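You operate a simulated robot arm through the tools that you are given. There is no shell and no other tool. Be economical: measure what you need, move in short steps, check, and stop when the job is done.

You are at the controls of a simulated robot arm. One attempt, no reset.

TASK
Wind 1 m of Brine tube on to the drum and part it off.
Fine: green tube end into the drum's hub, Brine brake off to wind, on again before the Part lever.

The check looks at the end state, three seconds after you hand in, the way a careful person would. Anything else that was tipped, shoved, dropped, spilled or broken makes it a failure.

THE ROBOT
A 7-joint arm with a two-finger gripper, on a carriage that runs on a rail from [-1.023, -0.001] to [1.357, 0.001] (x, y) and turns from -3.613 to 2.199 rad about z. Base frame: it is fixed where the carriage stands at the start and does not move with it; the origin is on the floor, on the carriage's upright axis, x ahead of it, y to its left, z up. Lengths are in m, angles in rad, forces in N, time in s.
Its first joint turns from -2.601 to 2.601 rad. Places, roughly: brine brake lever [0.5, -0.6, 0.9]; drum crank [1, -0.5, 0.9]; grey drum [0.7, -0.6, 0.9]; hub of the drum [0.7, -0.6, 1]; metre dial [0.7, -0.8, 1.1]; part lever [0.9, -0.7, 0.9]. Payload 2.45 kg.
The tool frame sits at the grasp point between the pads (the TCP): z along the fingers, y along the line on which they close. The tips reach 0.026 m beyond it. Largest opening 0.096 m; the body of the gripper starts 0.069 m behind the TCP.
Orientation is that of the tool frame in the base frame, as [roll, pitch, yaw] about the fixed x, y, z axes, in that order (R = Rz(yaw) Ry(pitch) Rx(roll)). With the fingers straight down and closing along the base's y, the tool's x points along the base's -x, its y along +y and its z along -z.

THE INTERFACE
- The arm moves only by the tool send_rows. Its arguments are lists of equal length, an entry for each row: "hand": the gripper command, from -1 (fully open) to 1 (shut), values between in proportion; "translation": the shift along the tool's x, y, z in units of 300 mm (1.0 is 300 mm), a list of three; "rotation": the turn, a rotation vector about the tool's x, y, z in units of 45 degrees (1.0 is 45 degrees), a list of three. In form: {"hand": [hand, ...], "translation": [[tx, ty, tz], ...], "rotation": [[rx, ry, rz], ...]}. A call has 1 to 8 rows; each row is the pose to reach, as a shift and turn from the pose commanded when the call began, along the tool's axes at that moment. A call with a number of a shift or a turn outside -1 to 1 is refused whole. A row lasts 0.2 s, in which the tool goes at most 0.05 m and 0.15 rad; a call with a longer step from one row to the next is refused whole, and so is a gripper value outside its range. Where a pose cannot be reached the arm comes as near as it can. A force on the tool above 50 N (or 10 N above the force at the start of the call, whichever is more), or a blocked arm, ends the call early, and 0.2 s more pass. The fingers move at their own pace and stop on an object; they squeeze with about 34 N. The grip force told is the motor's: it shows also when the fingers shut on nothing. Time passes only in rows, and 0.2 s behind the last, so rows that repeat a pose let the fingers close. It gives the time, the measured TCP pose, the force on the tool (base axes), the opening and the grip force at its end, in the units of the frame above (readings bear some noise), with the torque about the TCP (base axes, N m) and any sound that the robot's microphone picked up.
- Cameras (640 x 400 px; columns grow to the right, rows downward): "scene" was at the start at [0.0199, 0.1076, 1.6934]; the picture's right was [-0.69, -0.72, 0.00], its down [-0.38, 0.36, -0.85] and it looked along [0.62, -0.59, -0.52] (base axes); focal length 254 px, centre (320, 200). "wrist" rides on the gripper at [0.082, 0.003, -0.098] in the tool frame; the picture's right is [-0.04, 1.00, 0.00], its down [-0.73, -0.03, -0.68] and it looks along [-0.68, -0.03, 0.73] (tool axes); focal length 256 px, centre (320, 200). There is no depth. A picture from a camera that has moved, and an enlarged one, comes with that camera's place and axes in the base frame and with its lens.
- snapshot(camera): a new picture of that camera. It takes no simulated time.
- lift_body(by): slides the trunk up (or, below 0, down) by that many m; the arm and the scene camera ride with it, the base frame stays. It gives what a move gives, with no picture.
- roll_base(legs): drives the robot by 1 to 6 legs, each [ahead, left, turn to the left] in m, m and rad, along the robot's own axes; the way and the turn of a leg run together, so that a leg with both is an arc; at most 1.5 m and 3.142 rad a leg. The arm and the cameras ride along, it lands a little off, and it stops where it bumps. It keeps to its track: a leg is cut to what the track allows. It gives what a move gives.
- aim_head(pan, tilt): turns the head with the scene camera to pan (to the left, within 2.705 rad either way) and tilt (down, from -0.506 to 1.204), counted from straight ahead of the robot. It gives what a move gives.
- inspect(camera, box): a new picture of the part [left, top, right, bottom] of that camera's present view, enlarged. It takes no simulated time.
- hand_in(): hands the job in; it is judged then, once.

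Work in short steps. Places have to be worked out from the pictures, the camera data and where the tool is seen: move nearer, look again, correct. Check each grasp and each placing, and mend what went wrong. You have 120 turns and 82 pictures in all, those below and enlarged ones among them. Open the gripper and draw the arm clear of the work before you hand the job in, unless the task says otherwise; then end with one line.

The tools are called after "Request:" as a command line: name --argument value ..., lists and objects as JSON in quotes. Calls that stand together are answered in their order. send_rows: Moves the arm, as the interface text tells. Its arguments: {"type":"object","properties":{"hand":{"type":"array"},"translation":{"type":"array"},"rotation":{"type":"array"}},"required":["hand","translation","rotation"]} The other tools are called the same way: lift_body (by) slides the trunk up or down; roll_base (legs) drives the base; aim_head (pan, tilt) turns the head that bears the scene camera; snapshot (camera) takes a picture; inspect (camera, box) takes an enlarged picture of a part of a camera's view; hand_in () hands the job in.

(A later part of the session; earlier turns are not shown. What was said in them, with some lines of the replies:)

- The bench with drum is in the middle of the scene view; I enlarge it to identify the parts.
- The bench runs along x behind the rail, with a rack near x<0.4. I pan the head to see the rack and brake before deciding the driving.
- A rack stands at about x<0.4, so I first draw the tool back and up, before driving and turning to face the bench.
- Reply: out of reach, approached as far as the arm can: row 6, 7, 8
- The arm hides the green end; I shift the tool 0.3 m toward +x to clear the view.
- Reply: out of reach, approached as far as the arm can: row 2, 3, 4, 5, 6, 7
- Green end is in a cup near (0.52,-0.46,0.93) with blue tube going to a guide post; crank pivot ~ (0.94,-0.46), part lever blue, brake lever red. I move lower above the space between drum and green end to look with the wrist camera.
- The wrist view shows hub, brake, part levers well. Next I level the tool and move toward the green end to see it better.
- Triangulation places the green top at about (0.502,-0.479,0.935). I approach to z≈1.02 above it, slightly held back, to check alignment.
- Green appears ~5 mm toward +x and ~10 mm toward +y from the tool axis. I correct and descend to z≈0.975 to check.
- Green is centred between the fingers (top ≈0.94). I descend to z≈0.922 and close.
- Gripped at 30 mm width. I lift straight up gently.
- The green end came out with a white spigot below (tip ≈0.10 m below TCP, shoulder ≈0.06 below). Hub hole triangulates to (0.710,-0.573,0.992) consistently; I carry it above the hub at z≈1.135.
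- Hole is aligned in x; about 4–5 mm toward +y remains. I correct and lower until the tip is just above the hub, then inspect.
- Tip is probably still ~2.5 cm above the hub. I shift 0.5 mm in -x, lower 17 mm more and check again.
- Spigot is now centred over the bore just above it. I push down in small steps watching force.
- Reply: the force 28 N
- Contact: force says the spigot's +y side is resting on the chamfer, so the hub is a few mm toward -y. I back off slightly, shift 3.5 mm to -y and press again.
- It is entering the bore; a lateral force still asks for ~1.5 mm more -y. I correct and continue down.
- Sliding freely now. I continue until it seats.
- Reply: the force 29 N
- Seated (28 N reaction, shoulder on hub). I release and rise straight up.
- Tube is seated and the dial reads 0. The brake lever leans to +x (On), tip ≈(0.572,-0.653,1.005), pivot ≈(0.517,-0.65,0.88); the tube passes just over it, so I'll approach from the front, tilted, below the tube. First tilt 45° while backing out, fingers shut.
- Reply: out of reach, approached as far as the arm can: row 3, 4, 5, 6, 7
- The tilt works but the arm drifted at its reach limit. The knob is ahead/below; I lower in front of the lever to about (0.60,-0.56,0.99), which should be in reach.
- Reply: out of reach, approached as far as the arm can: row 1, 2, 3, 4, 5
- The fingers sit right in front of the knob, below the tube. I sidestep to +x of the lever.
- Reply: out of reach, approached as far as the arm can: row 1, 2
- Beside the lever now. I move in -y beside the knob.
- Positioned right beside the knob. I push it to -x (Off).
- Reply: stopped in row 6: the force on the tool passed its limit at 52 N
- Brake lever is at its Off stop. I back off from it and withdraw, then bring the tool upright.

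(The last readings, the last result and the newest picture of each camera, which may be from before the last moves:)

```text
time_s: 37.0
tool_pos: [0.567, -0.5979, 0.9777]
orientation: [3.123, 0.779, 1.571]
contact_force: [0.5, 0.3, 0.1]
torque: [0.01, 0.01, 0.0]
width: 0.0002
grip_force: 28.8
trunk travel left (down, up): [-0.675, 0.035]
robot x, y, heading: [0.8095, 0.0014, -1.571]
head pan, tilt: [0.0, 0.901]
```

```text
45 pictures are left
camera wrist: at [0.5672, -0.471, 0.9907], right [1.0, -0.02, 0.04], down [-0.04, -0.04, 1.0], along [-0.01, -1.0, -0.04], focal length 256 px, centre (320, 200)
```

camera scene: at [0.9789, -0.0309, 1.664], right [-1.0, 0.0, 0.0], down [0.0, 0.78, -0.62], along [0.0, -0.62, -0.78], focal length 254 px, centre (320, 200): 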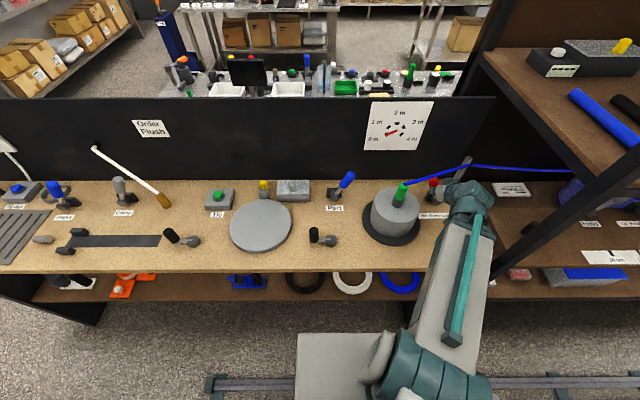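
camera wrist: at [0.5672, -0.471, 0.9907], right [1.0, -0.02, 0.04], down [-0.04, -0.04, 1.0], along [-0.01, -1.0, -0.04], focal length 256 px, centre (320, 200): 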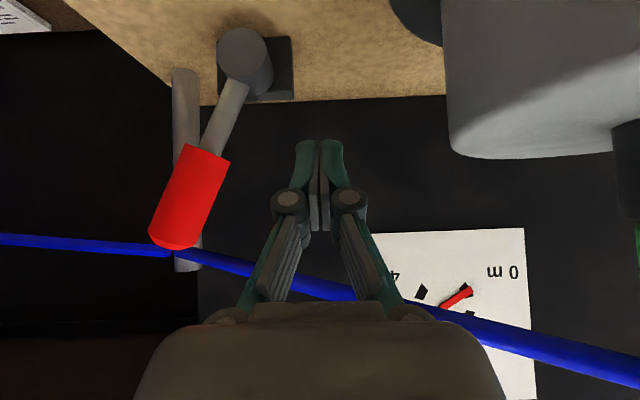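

Lever stays Off. I rotate the tool back to vertical and lift a little.

Request:
send_rows --hand '[1, 1, 1, 1, 1, 1, 1, 1]' --translation '[[0, 0, 0], [0, 0, 0], [0, 0, 0], [0, 0, 0], [0, 0, 0], [0, 0, 0], [-0.11, 0, -0.11], [-0.22, 0, -0.22]]' --rotation '[[0, 0.16, 0], [0, 0.32, 0], [0, 0.48, 0], [0, 0.65, 0], [0, 0.82, 0], [0, 0.995, 0], [0, 0.995, 0], [0, 0.995, 0]]'

Request:
snapshot --camera "scene"

```text
time_s: 38.8
tool_pos: [0.5639, -0.598, 1.07]
orientation: [3.128, -0.001, 1.583]
contact_force: [-0.2, 0.3, 0.9]
torque: [-0.02, 0.01, -0.01]
width: 0.0003
grip_force: 28.8
trunk travel left (down, up): [-0.675, 0.035]
robot x, y, heading: [0.8081, 0.0026, -1.572]
head pan, tilt: [0.0, 0.901]
```

```text
44 pictures are left
camera scene: at [0.98, -0.0298, 1.6638], right [-1.0, 0.0, 0.0], down [0.0, 0.78, -0.62], along [0.0, -0.62, -0.78], focal length 254 px, centre (320, 200)
```

scene: 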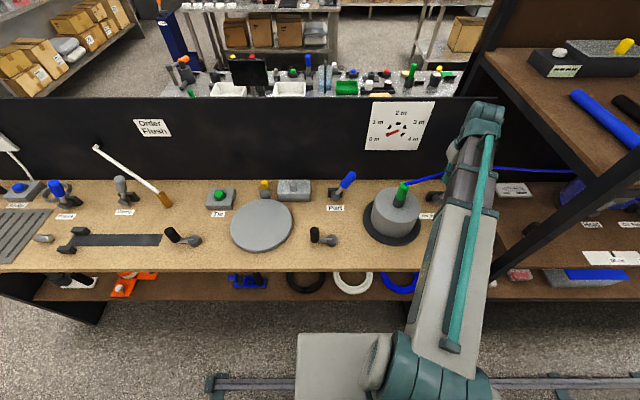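

Now lift and drive the carriage to x≈1.35, from where the crank circle is in reach.

Request:
send_rows --hand '[1, 1, 1]' --translation '[[0, 0, -0.15], [0, 0, -0.3], [0, 0, -0.4]]' --rotation '[[0.017, 0, 0.016], [0.017, 0, 0.016], [0.017, 0, 0.016]]'

Request:
roll_base --legs '[[0, 0.54, 0]]'

Request:
aim_head --pan -0.6 --tilt 0.8

Request:
snapshot --camera "scene"

Request:
snapshot --camera "wrist"

```text
time_s: 39.6
tool_pos: [0.5612, -0.5997, 1.1902]
orientation: [3.141, -0.003, 1.571]
contact_force: [0.0, -0.3, -0.7]
torque: [-0.01, -0.01, -0.02]
width: 0.0
grip_force: 28.7
trunk travel left (down, up): [-0.675, 0.035]
robot x, y, heading: [0.8062, 0.0031, -1.57]
head pan, tilt: [0.0, 0.901]
```

```text
time_s: 42.8
tool_pos: [1.1083, -0.5987, 1.191]
orientation: [-3.141, 0.0, 1.575]
contact_force: [-0.1, 0.1, 0.5]
torque: [0.01, 0.01, 0.01]
width: 0.0
grip_force: 28.4
trunk travel left (down, up): [-0.675, 0.035]
robot x, y, heading: [1.358, -0.0002, -1.568]
head pan, tilt: [0.0, 0.901]
```

```text
time_s: 43.8
tool_pos: [1.1078, -0.6003, 1.1908]
orientation: [-3.141, 0.0, 1.573]
contact_force: [0.4, -0.1, 0.2]
torque: [0.0, 0.02, 0.0]
width: 0.0002
grip_force: 28.5
trunk travel left (down, up): [-0.675, 0.035]
robot x, y, heading: [1.3553, -0.002, -1.566]
head pan, tilt: [-0.6, 0.799]
```

```text
43 pictures are left
camera scene: at [1.479, -0.0203, 1.6718], right [-0.83, 0.56, 0.0], down [0.4, 0.59, -0.7], along [-0.39, -0.58, -0.72], focal length 254 px, centre (320, 200)
```

scene: 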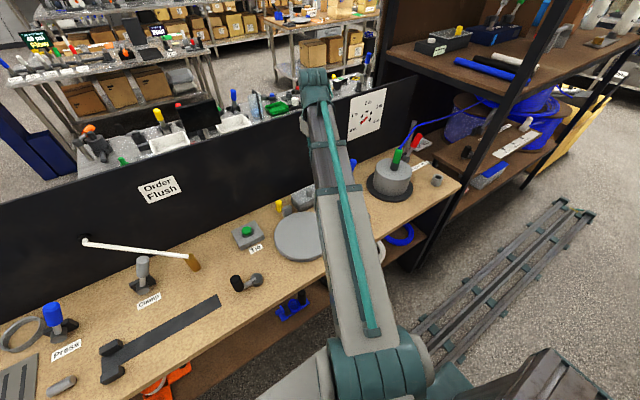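

```text
42 pictures are left
camera wrist: at [1.1094, -0.5193, 1.2893], right [1.0, -0.04, 0.0], down [-0.03, -0.73, 0.68], along [-0.02, -0.68, -0.73], focal length 256 px, centre (320, 200)
```

wrist: 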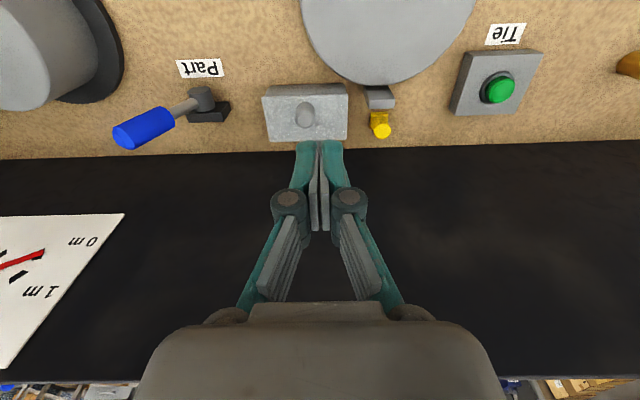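

I bring the tool to above the front of the crank to see it.

Request:
send_rows --hand '[-1, -1, -1, -1, -1, -1, -1]' --translation '[[0.09, -0.07, 0.05], [0.18, -0.14, 0.1], [0.27, -0.21, 0.15], [0.36, -0.28, 0.2], [0.45, -0.35, 0.25], [0.54, -0.42, 0.29], [0.63, -0.5, 0.33]]' --rotation '[[0, 0, 0], [0, 0, 0], [0, 0, 0], [0, 0, 0], [0, 0, 0], [0, 0, 0], [0, 0, 0]]'

Request:
snapshot --camera "wrist"

Request:
snapshot --camera "scene"

```text
time_s: 45.4
tool_pos: [0.9575, -0.4103, 1.0932]
orientation: [3.141, 0.0, 1.576]
contact_force: [1.0, 0.3, 0.4]
torque: [0.03, -0.02, 0.01]
width: 0.0961
grip_force: 0.1
trunk travel left (down, up): [-0.675, 0.035]
robot x, y, heading: [1.3526, 0.0029, -1.567]
head pan, tilt: [-0.6, 0.799]
```

```text
41 pictures are left
camera wrist: at [0.9589, -0.3298, 1.1922], right [1.0, -0.04, 0.0], down [-0.03, -0.73, 0.68], along [-0.02, -0.68, -0.73], focal length 256 px, centre (320, 200)
```

wrist: 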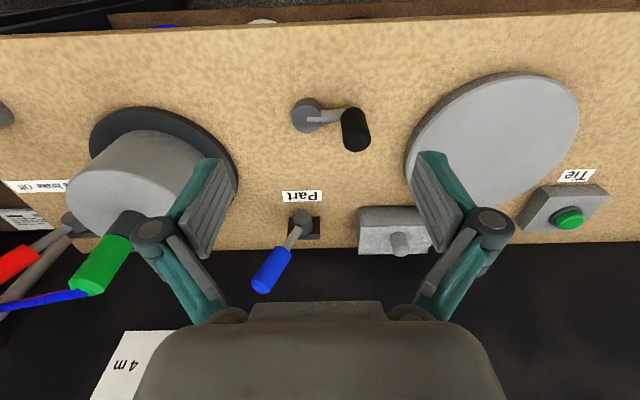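

```text
40 pictures are left
camera scene: at [1.4786, -0.02, 1.6719], right [-0.83, 0.56, 0.0], down [0.4, 0.59, -0.7], along [-0.39, -0.58, -0.72], focal length 254 px, centre (320, 200)
```

scene: 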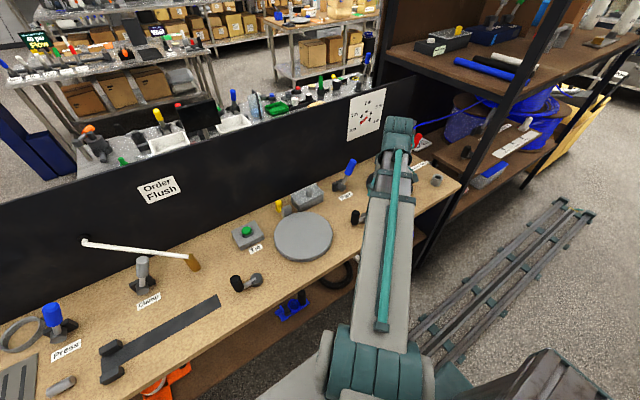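

Crank knob top ≈(1.000,-0.50,0.90), pivot ≈(0.936,-0.485). I move above the knob at z≈0.98 and look.

Request:
send_rows --hand '[-1, -1, -1, -1]' --translation '[[-0.09, 0.05, 0.05], [-0.18, 0.1, 0.15], [-0.25, 0.142, 0.26], [-0.3, 0.142, 0.377]]' --rotation '[[0, 0, 0], [0, 0, 0], [0, 0, 0], [0, 0, 0]]'

Request:
snapshot --camera "wrist"

```text
time_s: 46.4
tool_pos: [1.0003, -0.4979, 0.979]
orientation: [-3.141, -0.002, 1.575]
contact_force: [-0.5, 0.0, 0.4]
torque: [-0.01, 0.01, 0.02]
width: 0.0959
grip_force: 0.1
trunk travel left (down, up): [-0.675, 0.035]
robot x, y, heading: [1.3549, 0.0008, -1.567]
head pan, tilt: [-0.6, 0.799]
```

```text
39 pictures are left
camera wrist: at [1.0012, -0.4176, 1.0778], right [1.0, -0.04, 0.0], down [-0.03, -0.73, 0.68], along [-0.02, -0.68, -0.73], focal length 256 px, centre (320, 200)
```

wrist: 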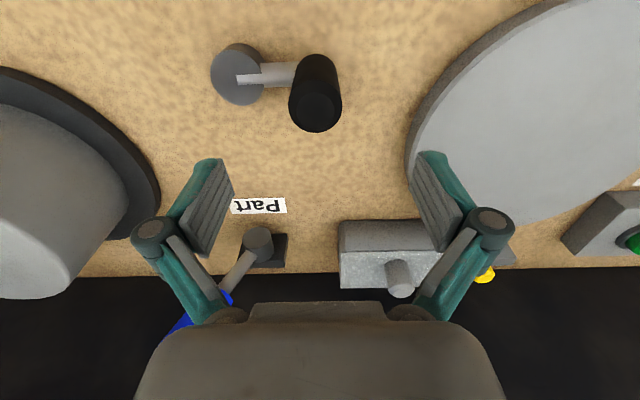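

Knob appears slightly toward +y/-x and its top may be at ~0.93. I shift and step down 2 cm, then look again.

Request:
send_rows --hand '[-1, -1]' --translation '[[0.05, -0.013, 0.0], [0.05, -0.013, 0.067]]' --rotation '[[0, 0, 0], [0, 0, 0]]'

Request:
snapshot --camera "wrist"

```text
time_s: 47.0
tool_pos: [0.9958, -0.4841, 0.9586]
orientation: [3.14, -0.003, 1.573]
contact_force: [-0.4, -0.3, 0.3]
torque: [0.02, 0.04, 0.02]
width: 0.096
grip_force: 0.0
trunk travel left (down, up): [-0.675, 0.035]
robot x, y, heading: [1.3559, -0.0005, -1.565]
head pan, tilt: [-0.6, 0.799]
```

```text
38 pictures are left
camera wrist: at [0.9969, -0.4035, 1.0573], right [1.0, -0.04, 0.0], down [-0.03, -0.73, 0.68], along [-0.02, -0.68, -0.73], focal length 256 px, centre (320, 200)
```

wrist: 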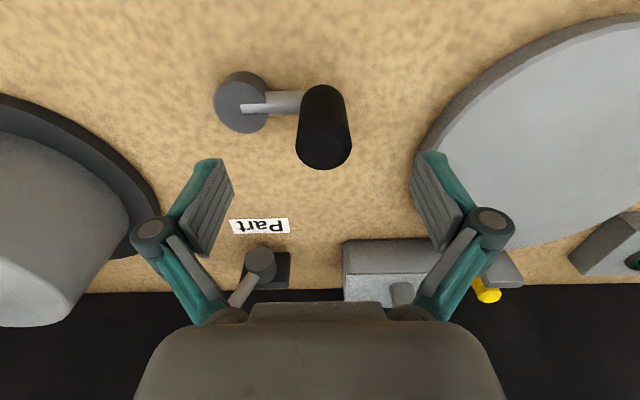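

Now triangulated: knob (0.998,-0.483, top 0.922), pivot ≈(0.933,-0.484), radius 0.065. I descend to z≈0.903 and grip the knob.

Request:
send_rows --hand '[-1, -1, 1, 1, 1, 1]' --translation '[[0.005, 0.007, 0.09], [0.005, 0.007, 0.187], [0.005, 0.007, 0.187], [0.005, 0.007, 0.187], [0.005, 0.007, 0.187], [0.005, 0.007, 0.187]]' --rotation '[[0, 0, 0], [0, 0, 0], [0, 0, 0], [0, 0, 0], [0, 0, 0], [0, 0, 0]]'

Request:
snapshot --camera "wrist"

Request:
inspect --camera "scene" --box '[320, 70, 450, 200]'

```text
time_s: 48.4
tool_pos: [0.998, -0.4836, 0.9032]
orientation: [3.141, -0.001, 1.573]
contact_force: [0.8, 0.4, -2.2]
torque: [-0.06, -0.02, 0.0]
width: 0.0311
grip_force: 45.0
trunk travel left (down, up): [-0.675, 0.035]
robot x, y, heading: [1.3586, 0.0017, -1.567]
head pan, tilt: [-0.6, 0.799]
```

```text
37 pictures are left
camera wrist: at [0.9991, -0.4025, 1.0013], right [1.0, -0.04, 0.0], down [-0.03, -0.73, 0.68], along [-0.02, -0.68, -0.73], focal length 256 px, centre (320, 200)
```

wrist: 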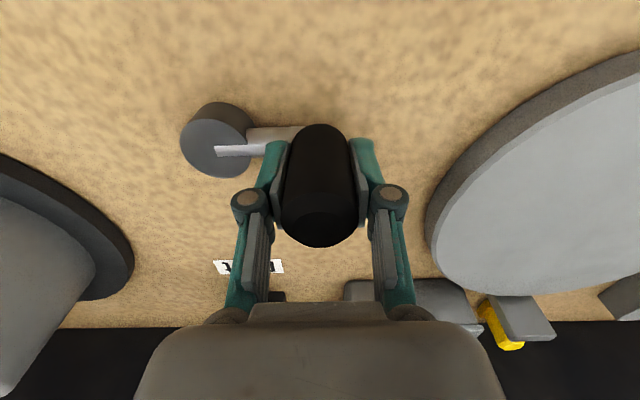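

```text
3.08 times, centred on (385, 135) of scene
camera zoom: at [1.4789, -0.0203, 1.6718], right [-0.83, 0.56, 0.0], down [0.4, 0.59, -0.7], along [-0.39, -0.58, -0.72], focal length 780 px, centre (120, 400)
```

zoom: 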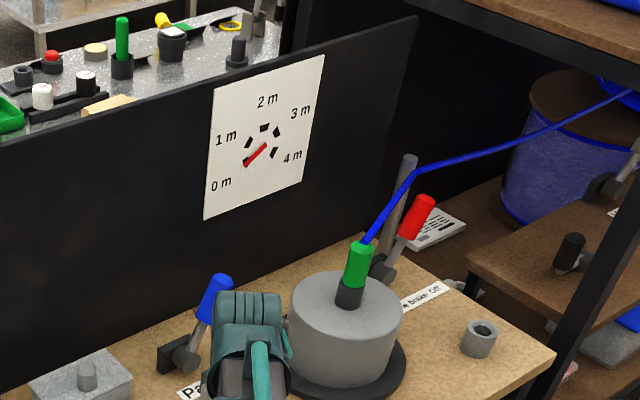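

Everything is right: tube seated, brake Off, dial 0 m, knob gripped. I try a quarter turn clockwise (seen from above) and watch force and dial.

Request:
send_rows --hand '[1, 1, 1, 1]' --translation '[[-0.0816, -0.0162, 0], [-0.1508, -0.0625, 0], [-0.1971, -0.1317, 0], [-0.2133, -0.2133, 0]]' --rotation '[[0, 0, 0], [0, 0, 0], [0, 0, 0], [0, 0, 0]]'

Request:
inspect --camera "scene" --box '[320, 70, 450, 200]'

Request:
snapshot --camera "wrist"

```text
time_s: 49.4
tool_pos: [0.934, -0.5431, 0.9015]
orientation: [-3.141, -0.006, 1.573]
contact_force: [0.4, 28.3, -0.5]
torque: [0.33, 0.01, 0.0]
width: 0.0312
grip_force: 45.0
trunk travel left (down, up): [-0.675, 0.035]
robot x, y, heading: [1.3509, 0.0002, -1.572]
head pan, tilt: [-0.6, 0.799]
```

```text
3.08 times, centred on (385, 135) of scene
camera zoom: at [1.4786, -0.0171, 1.6719], right [-0.83, 0.56, 0.0], down [0.4, 0.59, -0.7], along [-0.39, -0.58, -0.72], focal length 780 px, centre (120, 400)
```

zoom: 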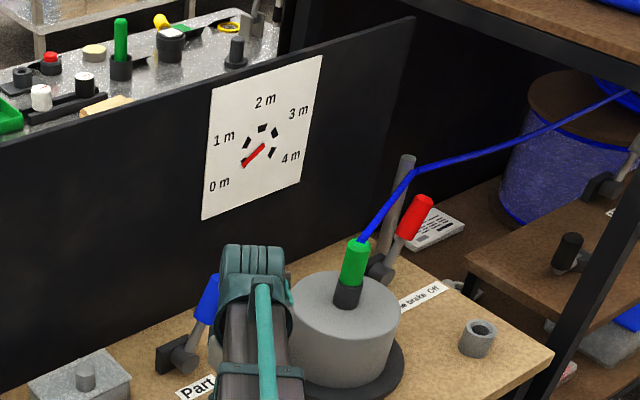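

```text
34 pictures are left
camera wrist: at [0.9354, -0.4633, 1.0017], right [1.0, -0.04, 0.0], down [-0.03, -0.74, 0.67], along [-0.03, -0.67, -0.74], focal length 256 px, centre (320, 200)
```

wrist: 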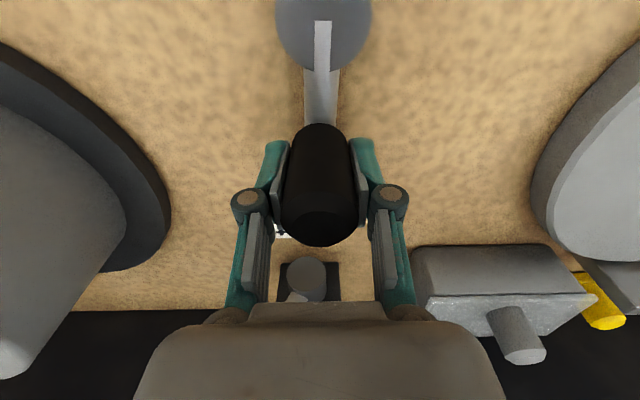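

The crank turns freely (small radial pull suggests R≈0.062, pivot ≈(0.936,-0.481)). I continue clockwise another half turn to -270° with the corrected circle.

Request:
send_rows --hand '[1, 1, 1, 1, 1, 1, 1, 1]' --translation '[[0.031, -0.072, 0], [0.076, -0.139, 0], [0.143, -0.184, 0], [0.222, -0.2, 0], [0.301, -0.184, 0], [0.368, -0.139, 0], [0.413, -0.072, 0], [0.429, 0.007, 0]]' --rotation '[[0, 0, 0], [0, 0, 0], [0, 0, 0], [0, 0, 0], [0, 0, 0], [0, 0, 0], [0, 0, 0], [0, 0, 0]]'

Request:
inspect --camera "scene" --box '[330, 80, 430, 180]'

```text
time_s: 51.2
tool_pos: [0.9342, -0.4245, 0.9031]
orientation: [-3.139, 0.002, 1.575]
contact_force: [2.4, -22.1, 0.7]
torque: [-0.95, 0.42, -0.01]
width: 0.031
grip_force: 45.6
trunk travel left (down, up): [-0.675, 0.035]
robot x, y, heading: [1.3508, 0.0034, -1.572]
head pan, tilt: [-0.6, 0.799]
```

```text
4.00 times, centred on (380, 130) of scene
camera zoom: at [1.4792, -0.0227, 1.6718], right [-0.83, 0.56, 0.0], down [0.4, 0.59, -0.7], along [-0.39, -0.58, -0.72], focal length 1014 px, centre (80, 480)
```

zoom: 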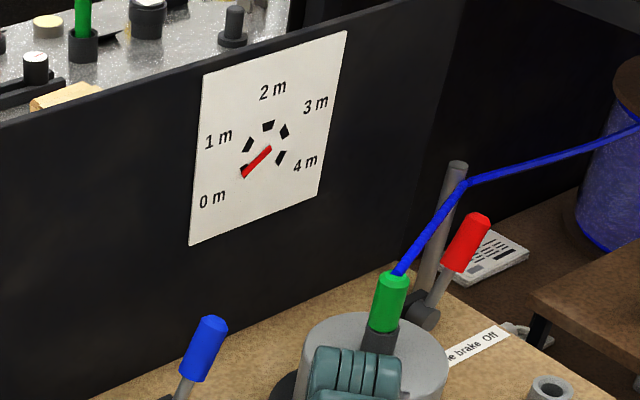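

Dial is still at 0 after 270° clockwise, so that's likely not the winding direction. I reverse: half turn counter-clockwise with refined circle (pivot (0.936,-0.484), R 0.0605) and check the dial.

Request:
send_rows --hand '[1, 1, 1, 1, 1, 1, 1, 1]' --translation '[[-0.03, -0.077, 0], [-0.073, -0.143, 0], [-0.139, -0.186, 0], [-0.216, -0.202, 0], [-0.293, -0.186, 0], [-0.359, -0.143, 0], [-0.402, -0.077, 0], [-0.418, 0, 0]]' --rotation '[[0, 0, 0], [0, 0, 0], [0, 0, 0], [0, 0, 0], [0, 0, 0], [0, 0, 0], [0, 0, 0], [0, 0, 0]]'

Request:
inspect --camera "scene" --box '[330, 80, 430, 180]'

```text
time_s: 53.0
tool_pos: [0.9363, -0.5441, 0.9025]
orientation: [3.142, -0.002, 1.574]
contact_force: [2.6, 15.2, -10.2]
torque: [0.24, 0.49, 0.01]
width: 0.0311
grip_force: 45.3
trunk travel left (down, up): [-0.675, 0.035]
robot x, y, heading: [1.3521, 0.0009, -1.565]
head pan, tilt: [-0.6, 0.799]
```

```text
4.00 times, centred on (380, 130) of scene
camera zoom: at [1.4787, -0.0195, 1.6716], right [-0.83, 0.56, 0.0], down [0.4, 0.59, -0.7], along [-0.39, -0.58, -0.72], focal length 1014 px, centre (80, 480)
```

zoom: 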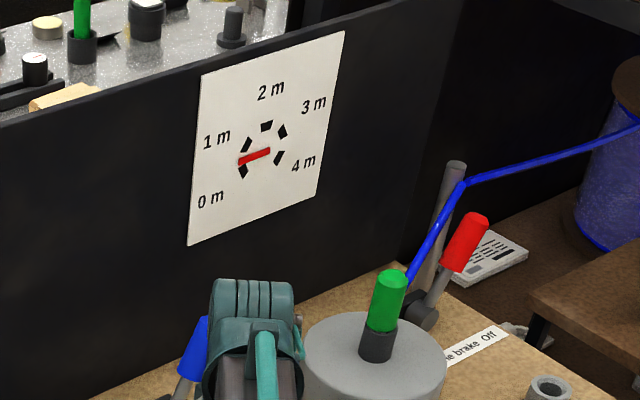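

The needle moved to ≈0.36 m with 180°: counter-clockwise winds. Another half turn counter-clockwise.

Request:
send_rows --hand '[1, 1, 1, 1, 1, 1, 1, 1]' --translation '[[0.015, 0.077, 0], [0.059, 0.143, 0], [0.124, 0.186, 0], [0.202, 0.202, 0], [0.279, 0.186, 0], [0.344, 0.143, 0], [0.388, 0.077, 0], [0.403, 0, 0]]' --rotation '[[0, 0, 0], [0, 0, 0], [0, 0, 0], [0, 0, 0], [0, 0, 0], [0, 0, 0], [0, 0, 0], [0, 0, 0]]'

Request:
inspect --camera "scene" --box '[350, 90, 400, 140]'

```text
time_s: 54.8
tool_pos: [0.9356, -0.4236, 0.9018]
orientation: [-3.135, -0.002, 1.574]
contact_force: [-1.5, 12.3, 12.1]
torque: [1.1, -0.13, 0.0]
width: 0.0313
grip_force: 45.2
trunk travel left (down, up): [-0.675, 0.035]
robot x, y, heading: [1.357, 0.0001, -1.568]
head pan, tilt: [-0.6, 0.799]
```

```text
8.00 times, centred on (375, 115) of scene
camera zoom: at [1.4788, -0.0184, 1.6722], right [-0.83, 0.56, 0.0], down [0.4, 0.59, -0.7], along [-0.39, -0.58, -0.72], focal length 2029 px, centre (-120, 880)
```

zoom: 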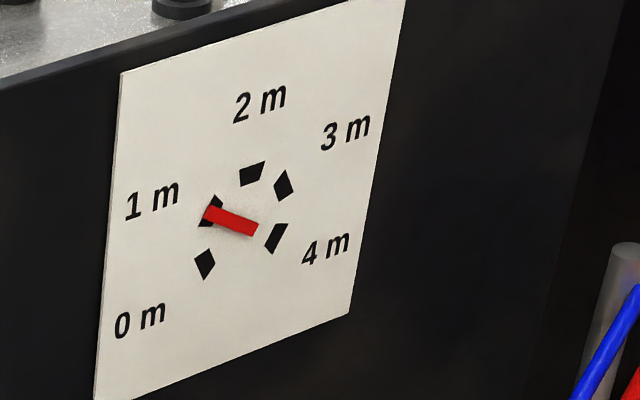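

Rectifying the dial (marks 60° apart) the needle reads ≈0.92 m. I advance another ~25° and check.

Request:
send_rows --hand '[1, 1, 1]' --translation '[[-0.005, -0.044, 0], [-0.019, -0.085, 0], [-0.019, -0.085, 0]]' --rotation '[[0, 0, 0], [0, 0, 0], [0, 0, 0]]'

Request:
inspect --camera "scene" --box '[350, 90, 400, 140]'

```text
time_s: 55.6
tool_pos: [0.9108, -0.4305, 0.9027]
orientation: [-3.138, 0.002, 1.576]
contact_force: [-5.9, 7.6, 18.4]
torque: [0.28, 0.27, 0.03]
width: 0.0312
grip_force: 45.3
trunk travel left (down, up): [-0.675, 0.035]
robot x, y, heading: [1.3538, -0.0015, -1.568]
head pan, tilt: [-0.6, 0.799]
```

```text
8.00 times, centred on (375, 115) of scene
camera zoom: at [1.4793, -0.0184, 1.6719], right [-0.83, 0.56, 0.0], down [0.4, 0.59, -0.7], along [-0.39, -0.58, -0.72], focal length 2029 px, centre (-120, 880)
```

zoom: 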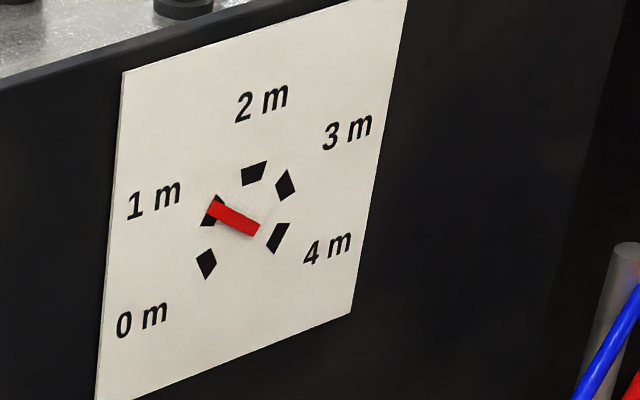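

Needle is now centred on the 1 m mark (≈1.0). I release the knob and rise, then recheck.

Request:
send_rows --hand '[-1, -1, -1, -1, -1, -1, -1, -1]' --translation '[[0, 0, 0], [0, 0, 0], [0, 0, 0], [0, 0, 0], [0, 0, -0.1], [0, 0, -0.25], [0, 0, -0.4], [0, 0, -0.56]]' --rotation '[[0, 0, 0], [0, 0, 0], [0, 0, 0], [0, 0, 0], [0, 0, 0], [0, 0, 0], [0, 0, 0], [0, 0, 0]]'

Request:
inspect --camera "scene" --box '[350, 90, 400, 140]'

Request:
snapshot --camera "scene"

```text
time_s: 57.4
tool_pos: [0.9103, -0.4302, 1.0711]
orientation: [3.14, -0.003, 1.574]
contact_force: [-0.2, 0.3, 0.4]
torque: [0.01, 0.01, -0.01]
width: 0.0961
grip_force: 0.1
trunk travel left (down, up): [-0.675, 0.035]
robot x, y, heading: [1.3593, 0.0013, -1.564]
head pan, tilt: [-0.6, 0.799]
```

```text
8.00 times, centred on (375, 115) of scene
camera zoom: at [1.4791, -0.0201, 1.6717], right [-0.83, 0.56, 0.0], down [0.4, 0.59, -0.7], along [-0.39, -0.58, -0.72], focal length 2029 px, centre (-120, 880)
```

zoom: 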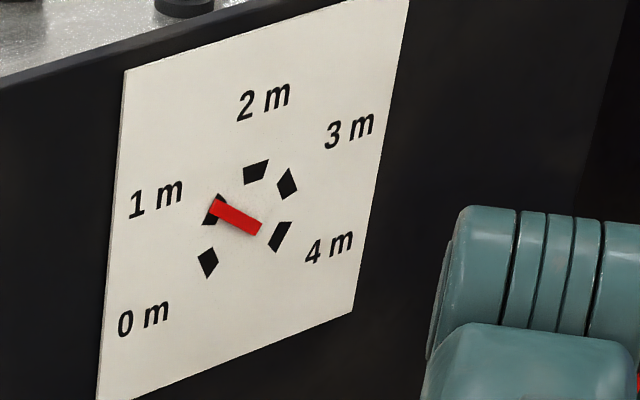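

```text
28 pictures are left
camera scene: at [1.4791, -0.0201, 1.6717], right [-0.83, 0.56, 0.0], down [0.4, 0.59, -0.7], along [-0.39, -0.58, -0.72], focal length 254 px, centre (320, 200)
```

scene: 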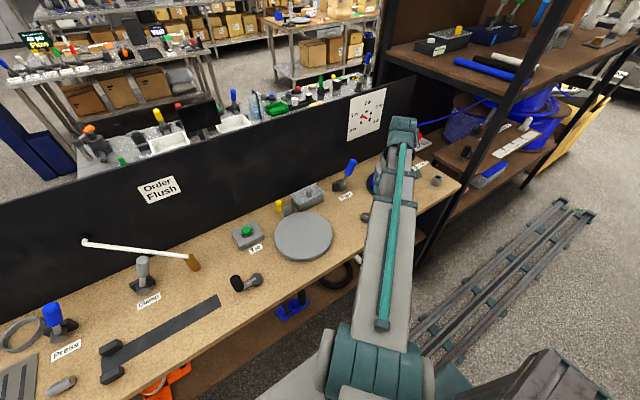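

Reading holds at 1 m. Next: brake On. I move the tool to +x and up first so that driving back keeps clear of the rack, then drive to x≈0.8.

Request:
send_rows --hand '[1, 1, 1, 1, 1, 1, 1]' --translation '[[-0.08, 0.11, -0.08], [-0.16, 0.23, -0.16], [-0.24, 0.35, -0.24], [-0.32, 0.47, -0.32], [-0.4, 0.59, -0.36], [-0.48, 0.71, -0.4], [-0.567, 0.83, -0.4]]' --rotation '[[0, 0, 0], [0, 0, 0], [0, 0, 0], [0, 0, 0], [0, 0, 0], [0, 0, 0], [0, 0, 0]]'

Request:
roll_base --legs '[[0, -0.56, 0]]'

Request:
aim_head --pan 0 --tilt 0.9

Request:
snapshot --camera "scene"

Request:
snapshot --camera "wrist"

```text
time_s: 59.0
tool_pos: [1.1632, -0.599, 1.1908]
orientation: [3.14, -0.001, 1.574]
contact_force: [0.1, 0.1, -0.6]
torque: [-0.02, 0.04, -0.01]
width: 0.0002
grip_force: 28.4
trunk travel left (down, up): [-0.675, 0.035]
robot x, y, heading: [1.3548, 0.0001, -1.567]
head pan, tilt: [-0.6, 0.799]
```

```text
time_s: 62.2
tool_pos: [0.5943, -0.5985, 1.1909]
orientation: [-3.141, 0.001, 1.573]
contact_force: [-0.6, 0.3, 0.2]
torque: [0.0, 0.03, 0.05]
width: 0.0
grip_force: 28.0
trunk travel left (down, up): [-0.675, 0.035]
robot x, y, heading: [0.7883, 0.0026, -1.57]
head pan, tilt: [-0.6, 0.799]
```

```text
time_s: 63.2
tool_pos: [0.5948, -0.5994, 1.1914]
orientation: [-3.141, 0.0, 1.571]
contact_force: [0.1, -0.4, 0.4]
torque: [0.02, 0.0, 0.0]
width: 0.0
grip_force: 28.4
trunk travel left (down, up): [-0.675, 0.035]
robot x, y, heading: [0.7857, 0.0004, -1.569]
head pan, tilt: [0.0, 0.901]
```

```text
27 pictures are left
camera scene: at [0.9597, -0.0302, 1.6639], right [-1.0, 0.0, 0.0], down [0.0, 0.78, -0.62], along [0.0, -0.62, -0.78], focal length 254 px, centre (320, 200)
```

scene: 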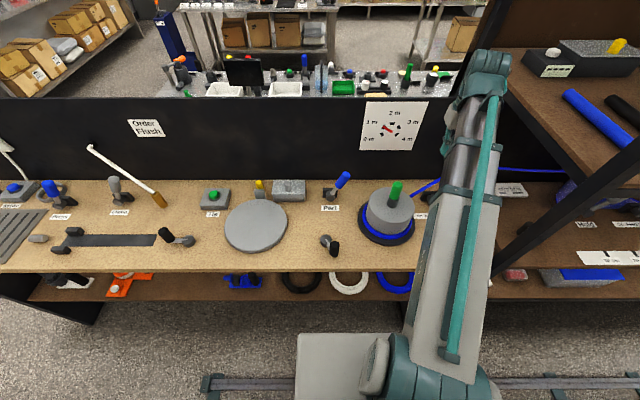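

```text
26 pictures are left
camera wrist: at [0.596, -0.518, 1.2895], right [1.0, -0.04, 0.0], down [-0.03, -0.73, 0.68], along [-0.03, -0.68, -0.73], focal length 256 px, centre (320, 200)
```

wrist: 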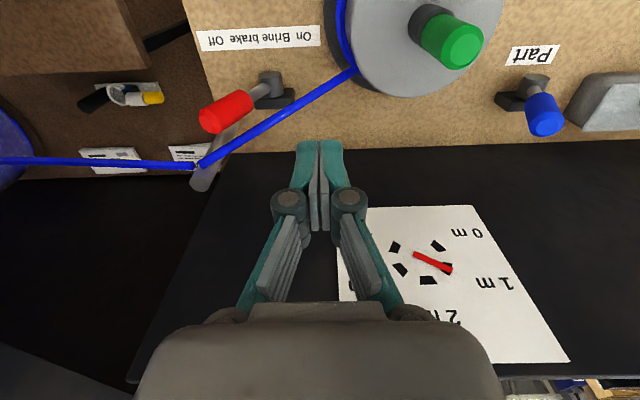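

Tube now lies on the drum and passes behind (−y of) the brake lever, so a vertical approach in front is free. I lower closed fingers on the −x side of the lever, slightly in front (y=-0.60).

Request:
send_rows --hand '[1, 1, 1, 1, 1, 1, 1]' --translation '[[0, -0.1, 0.05], [0, -0.22, 0.12], [0, -0.34, 0.2], [0, -0.44, 0.3], [0, -0.5, 0.43], [0, -0.53, 0.56], [0, -0.53, 0.68]]' --rotation '[[0, 0, 0], [0, 0, 0], [0, 0, 0], [0, 0, 0], [0, 0, 0], [0, 0, 0], [0, 0, 0]]'

Request:
snapshot --camera "wrist"

Request:
snapshot --camera "scene"

```text
time_s: 64.8
tool_pos: [0.4349, -0.5963, 0.9847]
orientation: [-3.141, 0.001, 1.573]
contact_force: [0.6, -0.3, 0.1]
torque: [0.04, -0.02, -0.03]
width: 0.0
grip_force: 28.4
trunk travel left (down, up): [-0.675, 0.035]
robot x, y, heading: [0.7879, -0.001, -1.57]
head pan, tilt: [0.0, 0.901]
```

```text
25 pictures are left
camera wrist: at [0.4368, -0.5154, 1.0835], right [1.0, -0.04, 0.0], down [-0.03, -0.73, 0.68], along [-0.03, -0.68, -0.73], focal length 256 px, centre (320, 200)
```

wrist: 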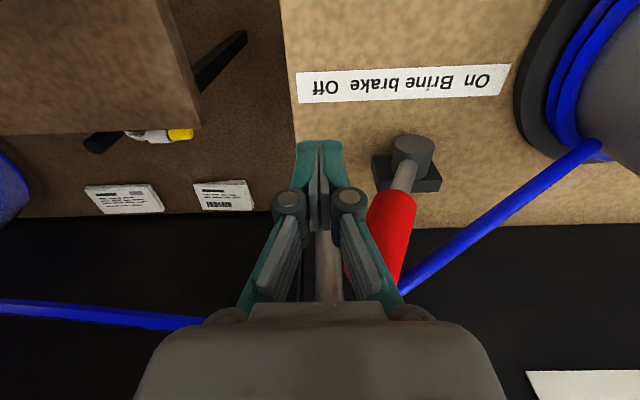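

```text
24 pictures are left
camera scene: at [0.9597, -0.0303, 1.664], right [-1.0, 0.0, 0.0], down [0.0, 0.78, -0.62], along [0.0, -0.62, -0.78], focal length 254 px, centre (320, 200)
```

scene: 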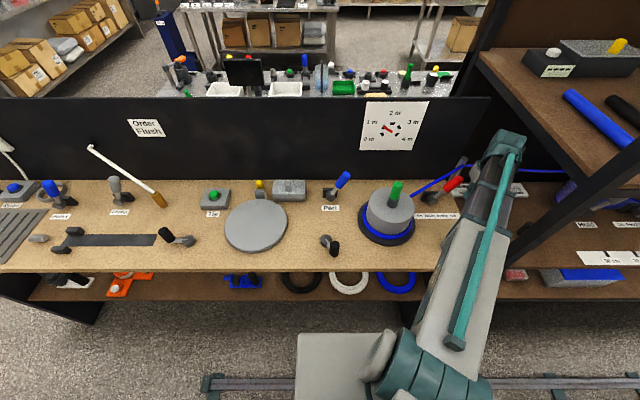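

Good clearance. I slide in −y beside the knob and push it to +x (On).

Request:
send_rows --hand '[1, 1, 1, 1, 1, 1, 1, 1]' --translation '[[-0.07, -0.02, 0], [-0.147, -0.02, 0], [-0.147, 0.05, 0], [-0.147, 0.12, 0], [-0.147, 0.19, 0], [-0.147, 0.25, 0], [-0.147, 0.3, 0], [-0.147, 0.34, 0]]' --rotation '[[0, 0, 0], [0, 0, 0], [0, 0, 0], [0, 0, 0], [0, 0, 0], [0, 0, 0], [0, 0, 0], [0, 0, 0]]'

Request:
snapshot --camera "wrist"

```text
time_s: 66.6
tool_pos: [0.5291, -0.6436, 0.9876]
orientation: [-3.135, 0.003, 1.566]
contact_force: [-35.6, -3.4, 6.9]
torque: [-0.09, 0.71, -0.27]
width: 0.0
grip_force: 28.1
trunk travel left (down, up): [-0.675, 0.035]
robot x, y, heading: [0.7869, -0.003, -1.575]
head pan, tilt: [0.0, 0.901]
```

```text
23 pictures are left
camera wrist: at [0.5322, -0.5621, 1.0855], right [1.0, -0.05, -0.01], down [-0.03, -0.73, 0.68], along [-0.04, -0.68, -0.73], focal length 256 px, centre (320, 200)
```

wrist: 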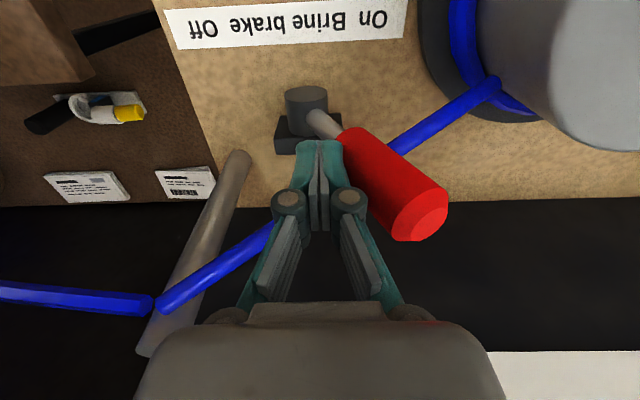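

Brake lever is at its On stop. I back off, withdraw to +y, and rise.

Request:
send_rows --hand '[1, 1, 1, 1, 1, 1, 1, 1]' --translation '[[0, -0.05, 0], [0, -0.07, 0], [0.08, -0.07, 0], [0.16, -0.07, 0], [0.16, -0.07, -0.15], [0.16, -0.07, -0.3], [0.16, -0.07, -0.45], [0.16, -0.07, -0.6]]' --rotation '[[0, 0, 0], [0, 0, 0], [0, 0, 0], [0, 0, 0], [0, 0, 0], [0, 0, 0], [0, 0, 0], [0, 0, 0]]'

Request:
snapshot --camera "wrist"

Request:
inspect --camera "scene" --box '[350, 90, 450, 150]'

```text
time_s: 68.4
tool_pos: [0.5183, -0.5919, 1.1689]
orientation: [3.141, 0.0, 1.572]
contact_force: [0.5, 0.6, 0.1]
torque: [-0.02, 0.01, 0.0]
width: 0.0002
grip_force: 28.4
trunk travel left (down, up): [-0.675, 0.035]
robot x, y, heading: [0.7916, -0.0, -1.565]
head pan, tilt: [0.0, 0.901]
```

```text
22 pictures are left
camera wrist: at [0.5187, -0.5115, 1.2672], right [1.0, -0.04, 0.0], down [-0.03, -0.73, 0.68], along [-0.03, -0.68, -0.73], focal length 256 px, centre (320, 200)
```

wrist: 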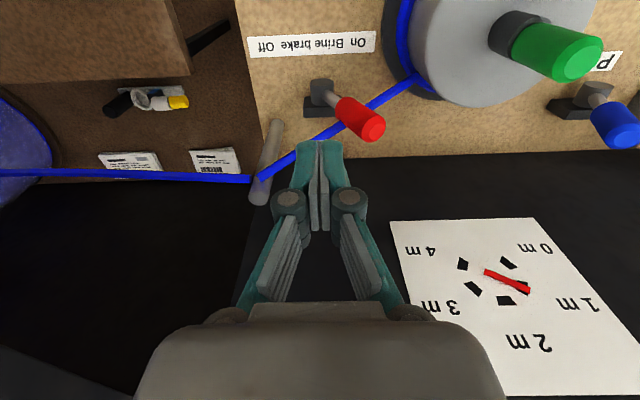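

```text
6.40 times, centred on (400, 120) of scene
camera zoom: at [0.9598, -0.0299, 1.6639], right [-1.0, 0.0, 0.0], down [0.0, 0.78, -0.62], along [0.0, -0.62, -0.78], focal length 1623 px, centre (-192, 712)
```

zoom: 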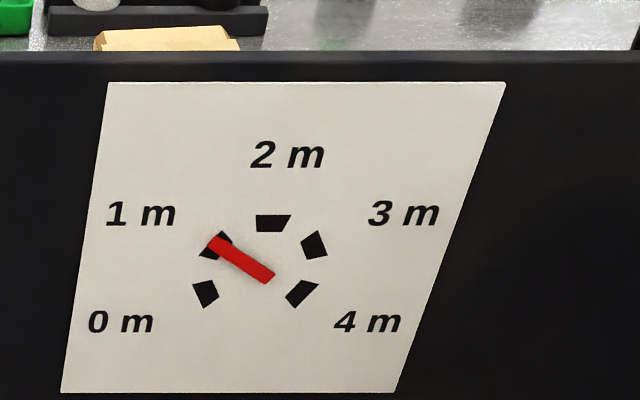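

Dial at 1 m, brake On. Now travel above the drum to the −x side of the Part lever (leaning −x, tip ≈(0.865,-0.664,1.008)).

Request:
send_rows --hand '[1, 1, 1, 1, 1, 1, 1]' --translation '[[0.0, 0.14, -0.06], [0, 0.28, -0.06], [0, 0.43, -0.06], [0, 0.58, -0.06], [0, 0.73, -0.06], [0, 0.87, -0.06], [0, 1.0, -0.06]]' --rotation '[[0, 0, 0], [0, 0, 0], [0, 0, 0], [0, 0, 0], [0, 0, 0], [0, 0, 0], [0, 0, 0]]'

Request:
snapshot --camera "wrist"

```text
time_s: 70.0
tool_pos: [0.8187, -0.5937, 1.1844]
orientation: [3.139, 0.0, 1.572]
contact_force: [-0.2, -1.0, -0.6]
torque: [0.03, 0.02, -0.03]
width: 0.0001
grip_force: 28.7
trunk travel left (down, up): [-0.675, 0.035]
robot x, y, heading: [0.7882, -0.0015, -1.565]
head pan, tilt: [0.0, 0.901]
```

```text
20 pictures are left
camera wrist: at [0.8205, -0.5134, 1.2843], right [1.0, -0.04, 0.0], down [-0.03, -0.73, 0.68], along [-0.03, -0.68, -0.73], focal length 256 px, centre (320, 200)
```

wrist: 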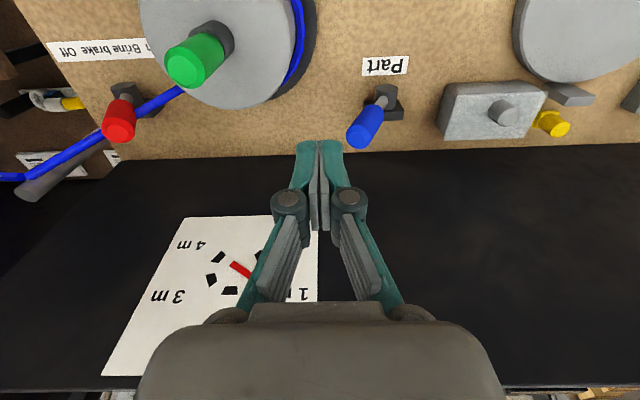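

Knob tip confirmed near (0.86,-0.67). I descend at (0.832,-0.60) to z≈0.985.

Request:
send_rows --hand '[1, 1, 1, 1, 1]' --translation '[[0, 0.03, 0.13], [0, 0.04, 0.27], [0, 0.04, 0.41], [0, 0.04, 0.54], [0, 0.04, 0.66]]' --rotation '[[0, 0, 0], [0, 0, 0], [0, 0, 0], [0, 0, 0], [0, 0, 0]]'

Request:
snapshot --camera "wrist"

```text
time_s: 71.2
tool_pos: [0.8261, -0.5951, 0.986]
orientation: [3.141, 0.0, 1.572]
contact_force: [0.0, 0.1, -0.1]
torque: [0.01, 0.02, -0.01]
width: 0.0
grip_force: 28.4
trunk travel left (down, up): [-0.675, 0.035]
robot x, y, heading: [0.7868, 0.0011, -1.571]
head pan, tilt: [0.0, 0.901]
```

```text
19 pictures are left
camera wrist: at [0.8284, -0.5139, 1.0845], right [1.0, -0.04, 0.0], down [-0.03, -0.73, 0.68], along [-0.03, -0.68, -0.73], focal length 256 px, centre (320, 200)
```

wrist: 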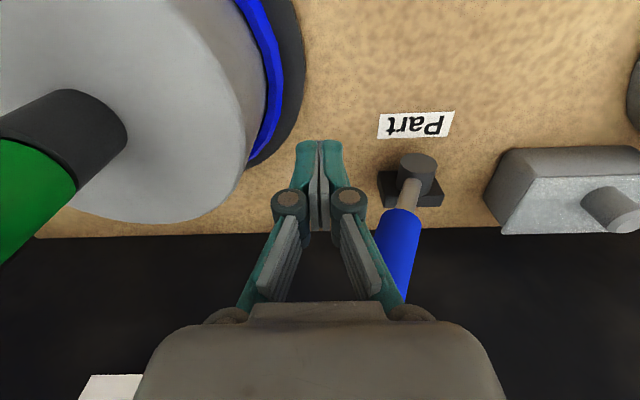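

Clear of drum and beside the lever. I slide in −y and push the Part lever to +x.

Request:
send_rows --hand '[1, 1, 1, 1, 1, 1, 1, 1]' --translation '[[-0.11, 0, 0], [-0.21, 0, 0], [-0.21, 0.08, 0], [-0.21, 0.16, 0], [-0.21, 0.23, 0], [-0.21, 0.3, 0], [-0.21, 0.35, 0], [-0.21, 0.4, 0]]' --rotation '[[0, 0, 0], [0, 0, 0], [0, 0, 0], [0, 0, 0], [0, 0, 0], [0, 0, 0], [0, 0, 0], [0, 0, 0]]'

Request:
snapshot --camera "wrist"

```text
time_s: 73.0
tool_pos: [0.9302, -0.6592, 0.9855]
orientation: [-3.113, 0.004, 1.554]
contact_force: [-19.2, -1.0, 5.6]
torque: [-0.11, 0.39, -0.18]
width: 0.0
grip_force: 28.6
trunk travel left (down, up): [-0.675, 0.035]
robot x, y, heading: [0.7867, 0.0014, -1.577]
head pan, tilt: [0.0, 0.901]
stopped in row 8: the force on the tool passed its limit at 58 N (the readings are from after the stop); the commanded pose is now the measured one
```

```text
18 pictures are left
camera wrist: at [0.9351, -0.5788, 1.0851], right [1.0, -0.06, -0.03], down [-0.02, -0.73, 0.68], along [-0.06, -0.68, -0.73], focal length 256 px, centre (320, 200)
```

wrist: 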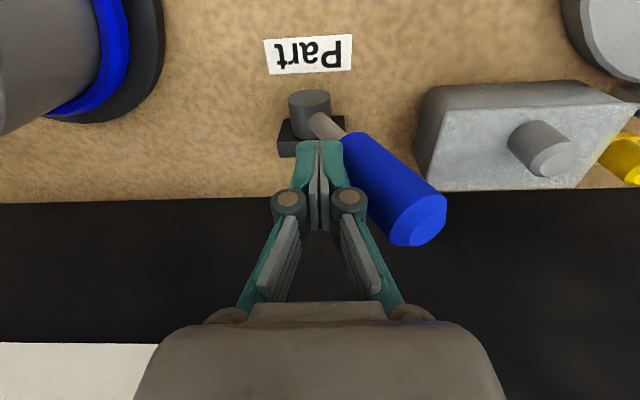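

The Part lever is at its far stop. I back off, withdraw, rise, and look at the result.

Request:
send_rows --hand '[1, 1, 1, 1, 1, 1, 1, 1]' --translation '[[0, -0.05, 0], [0, -0.07, 0], [0.1, -0.07, 0], [0.2, -0.07, 0], [0.2, -0.07, -0.15], [0.2, -0.07, -0.3], [0.2, -0.07, -0.45], [0.2, -0.07, -0.6]]' --rotation '[[0, 0, 0], [0, 0, 0], [0, 0, 0], [0, 0, 0], [0, 0, 0], [0, 0, 0], [0, 0, 0], [0, 0, 0]]'

Request:
snapshot --camera "scene"

Request:
inspect --camera "scene" --box '[310, 90, 510, 250]'

```text
time_s: 74.8
tool_pos: [0.9166, -0.6, 1.1661]
orientation: [-3.121, -0.002, 1.558]
contact_force: [0.9, 0.7, 0.2]
torque: [0.02, 0.0, -0.05]
width: 0.0
grip_force: 28.6
trunk travel left (down, up): [-0.675, 0.035]
robot x, y, heading: [0.7872, -0.0015, -1.578]
head pan, tilt: [0.0, 0.901]
```

```text
17 pictures are left
camera scene: at [0.9589, -0.0306, 1.6639], right [-1.0, 0.0, 0.0], down [0.0, 0.78, -0.62], along [0.0, -0.62, -0.78], focal length 254 px, centre (320, 200)
```

scene: 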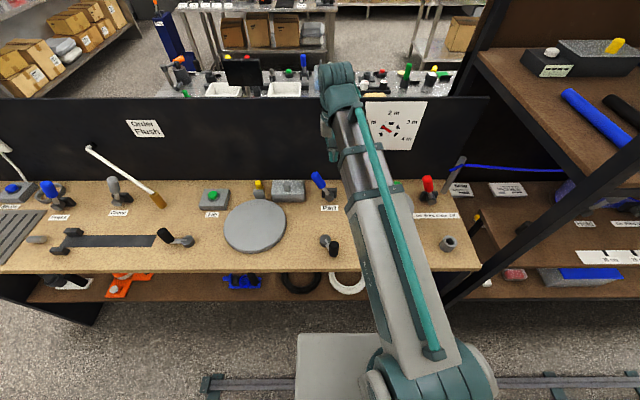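

```text
2.50 times, centred on (410, 170) of scene
camera zoom: at [0.9589, -0.0306, 1.6639], right [-1.0, 0.0, 0.0], down [0.0, 0.78, -0.62], along [0.0, -0.62, -0.78], focal length 634 px, centre (95, 275)
```

zoom: 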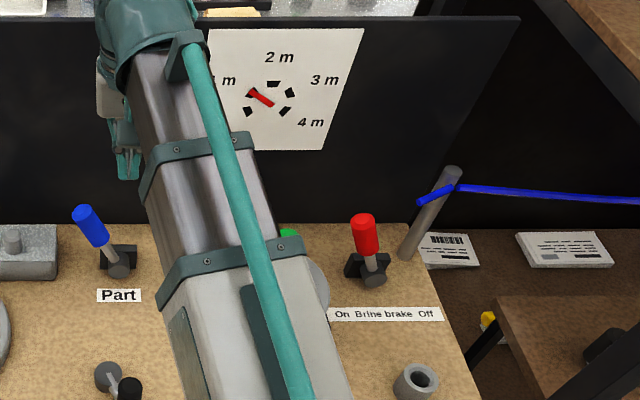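

The tube is severed at the guide, brake On, dial at 1 m. I open the gripper, lift a bit, turn the robot away from the bench, and check the drum.

Request:
send_rows --hand '[-1, -1, -1, -1]' --translation '[[0, 0, -0.08], [0, 0, -0.15], [0, 0, -0.15], [0, 0, -0.15]]' --rotation '[[0, 0, 0], [0, 0, 0], [0, 0, 0], [0, 0, 0]]'

Request:
roll_base --legs '[[0, 0, 1.4]]'

Request:
aim_head --pan -1.5 --tilt 0.8

Request:
snapshot --camera "scene"

Request:
inspect --camera "scene" --box '[220, 60, 460, 240]'

```text
time_s: 75.8
tool_pos: [0.9192, -0.6, 1.2112]
orientation: [-3.121, 0.0, 1.559]
contact_force: [-0.7, 0.0, -0.4]
torque: [0.01, 0.01, 0.0]
width: 0.0958
grip_force: 0.0
trunk travel left (down, up): [-0.675, 0.035]
robot x, y, heading: [0.787, -0.0059, -1.577]
head pan, tilt: [0.0, 0.901]
```

```text
time_s: 79.7
tool_pos: [1.4024, 0.0328, 1.2115]
orientation: [-3.121, 0.0, 2.968]
contact_force: [0.5, 0.3, 0.4]
torque: [0.01, 0.03, 0.02]
width: 0.0961
grip_force: 0.0
trunk travel left (down, up): [-0.675, 0.035]
robot x, y, heading: [0.7889, 0.001, -0.162]
head pan, tilt: [0.0, 0.901]
```

```text
time_s: 81.3
tool_pos: [1.4026, 0.0331, 1.2108]
orientation: [-3.121, 0.001, 2.968]
contact_force: [0.3, 0.0, -1.1]
torque: [0.03, 0.02, 0.0]
width: 0.096
grip_force: 0.1
trunk travel left (down, up): [-0.675, 0.035]
robot x, y, heading: [0.7887, 0.0, -0.163]
head pan, tilt: [-1.499, 0.799]
```

```text
15 pictures are left
camera scene: at [0.7652, 0.0953, 1.6718], right [-1.0, 0.09, 0.0], down [0.07, 0.71, -0.7], along [-0.07, -0.69, -0.72], focal length 254 px, centre (320, 200)
```

scene: 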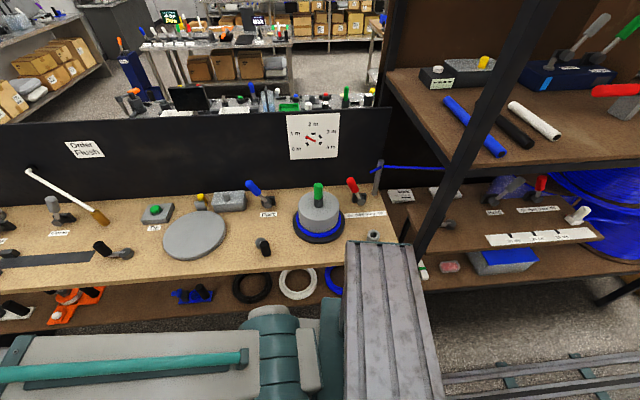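

```text
2.22 times, centred on (340, 150) of scene
camera zoom: at [0.7652, 0.0953, 1.6718], right [-1.0, 0.09, 0.0], down [0.07, 0.71, -0.7], along [-0.07, -0.69, -0.72], focal length 564 px, centre (276, 311)
```

zoom: 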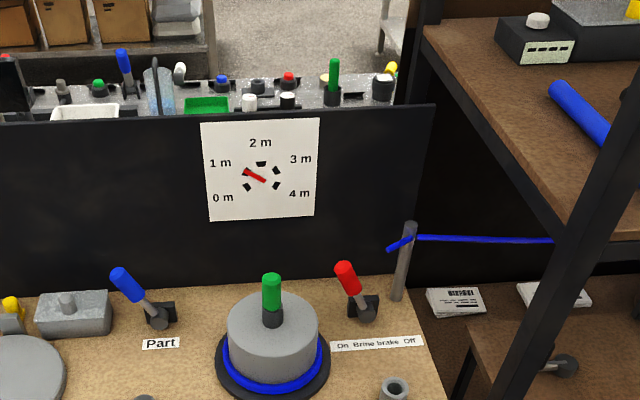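

All is as wanted: tube coiled on the drum with the green end in the hub, dial 1 m, brake On, tube parted, nothing disturbed. Handing in.

Request:
hand_in

```text
The job is handed in.
```

I wound 1 m of Brine tube onto the drum and parted it off at the guide. At the last look the green end was in the hub, the dial was at the 1 m mark, the brake was On, the arm was clear, and nothing else looked disturbed.
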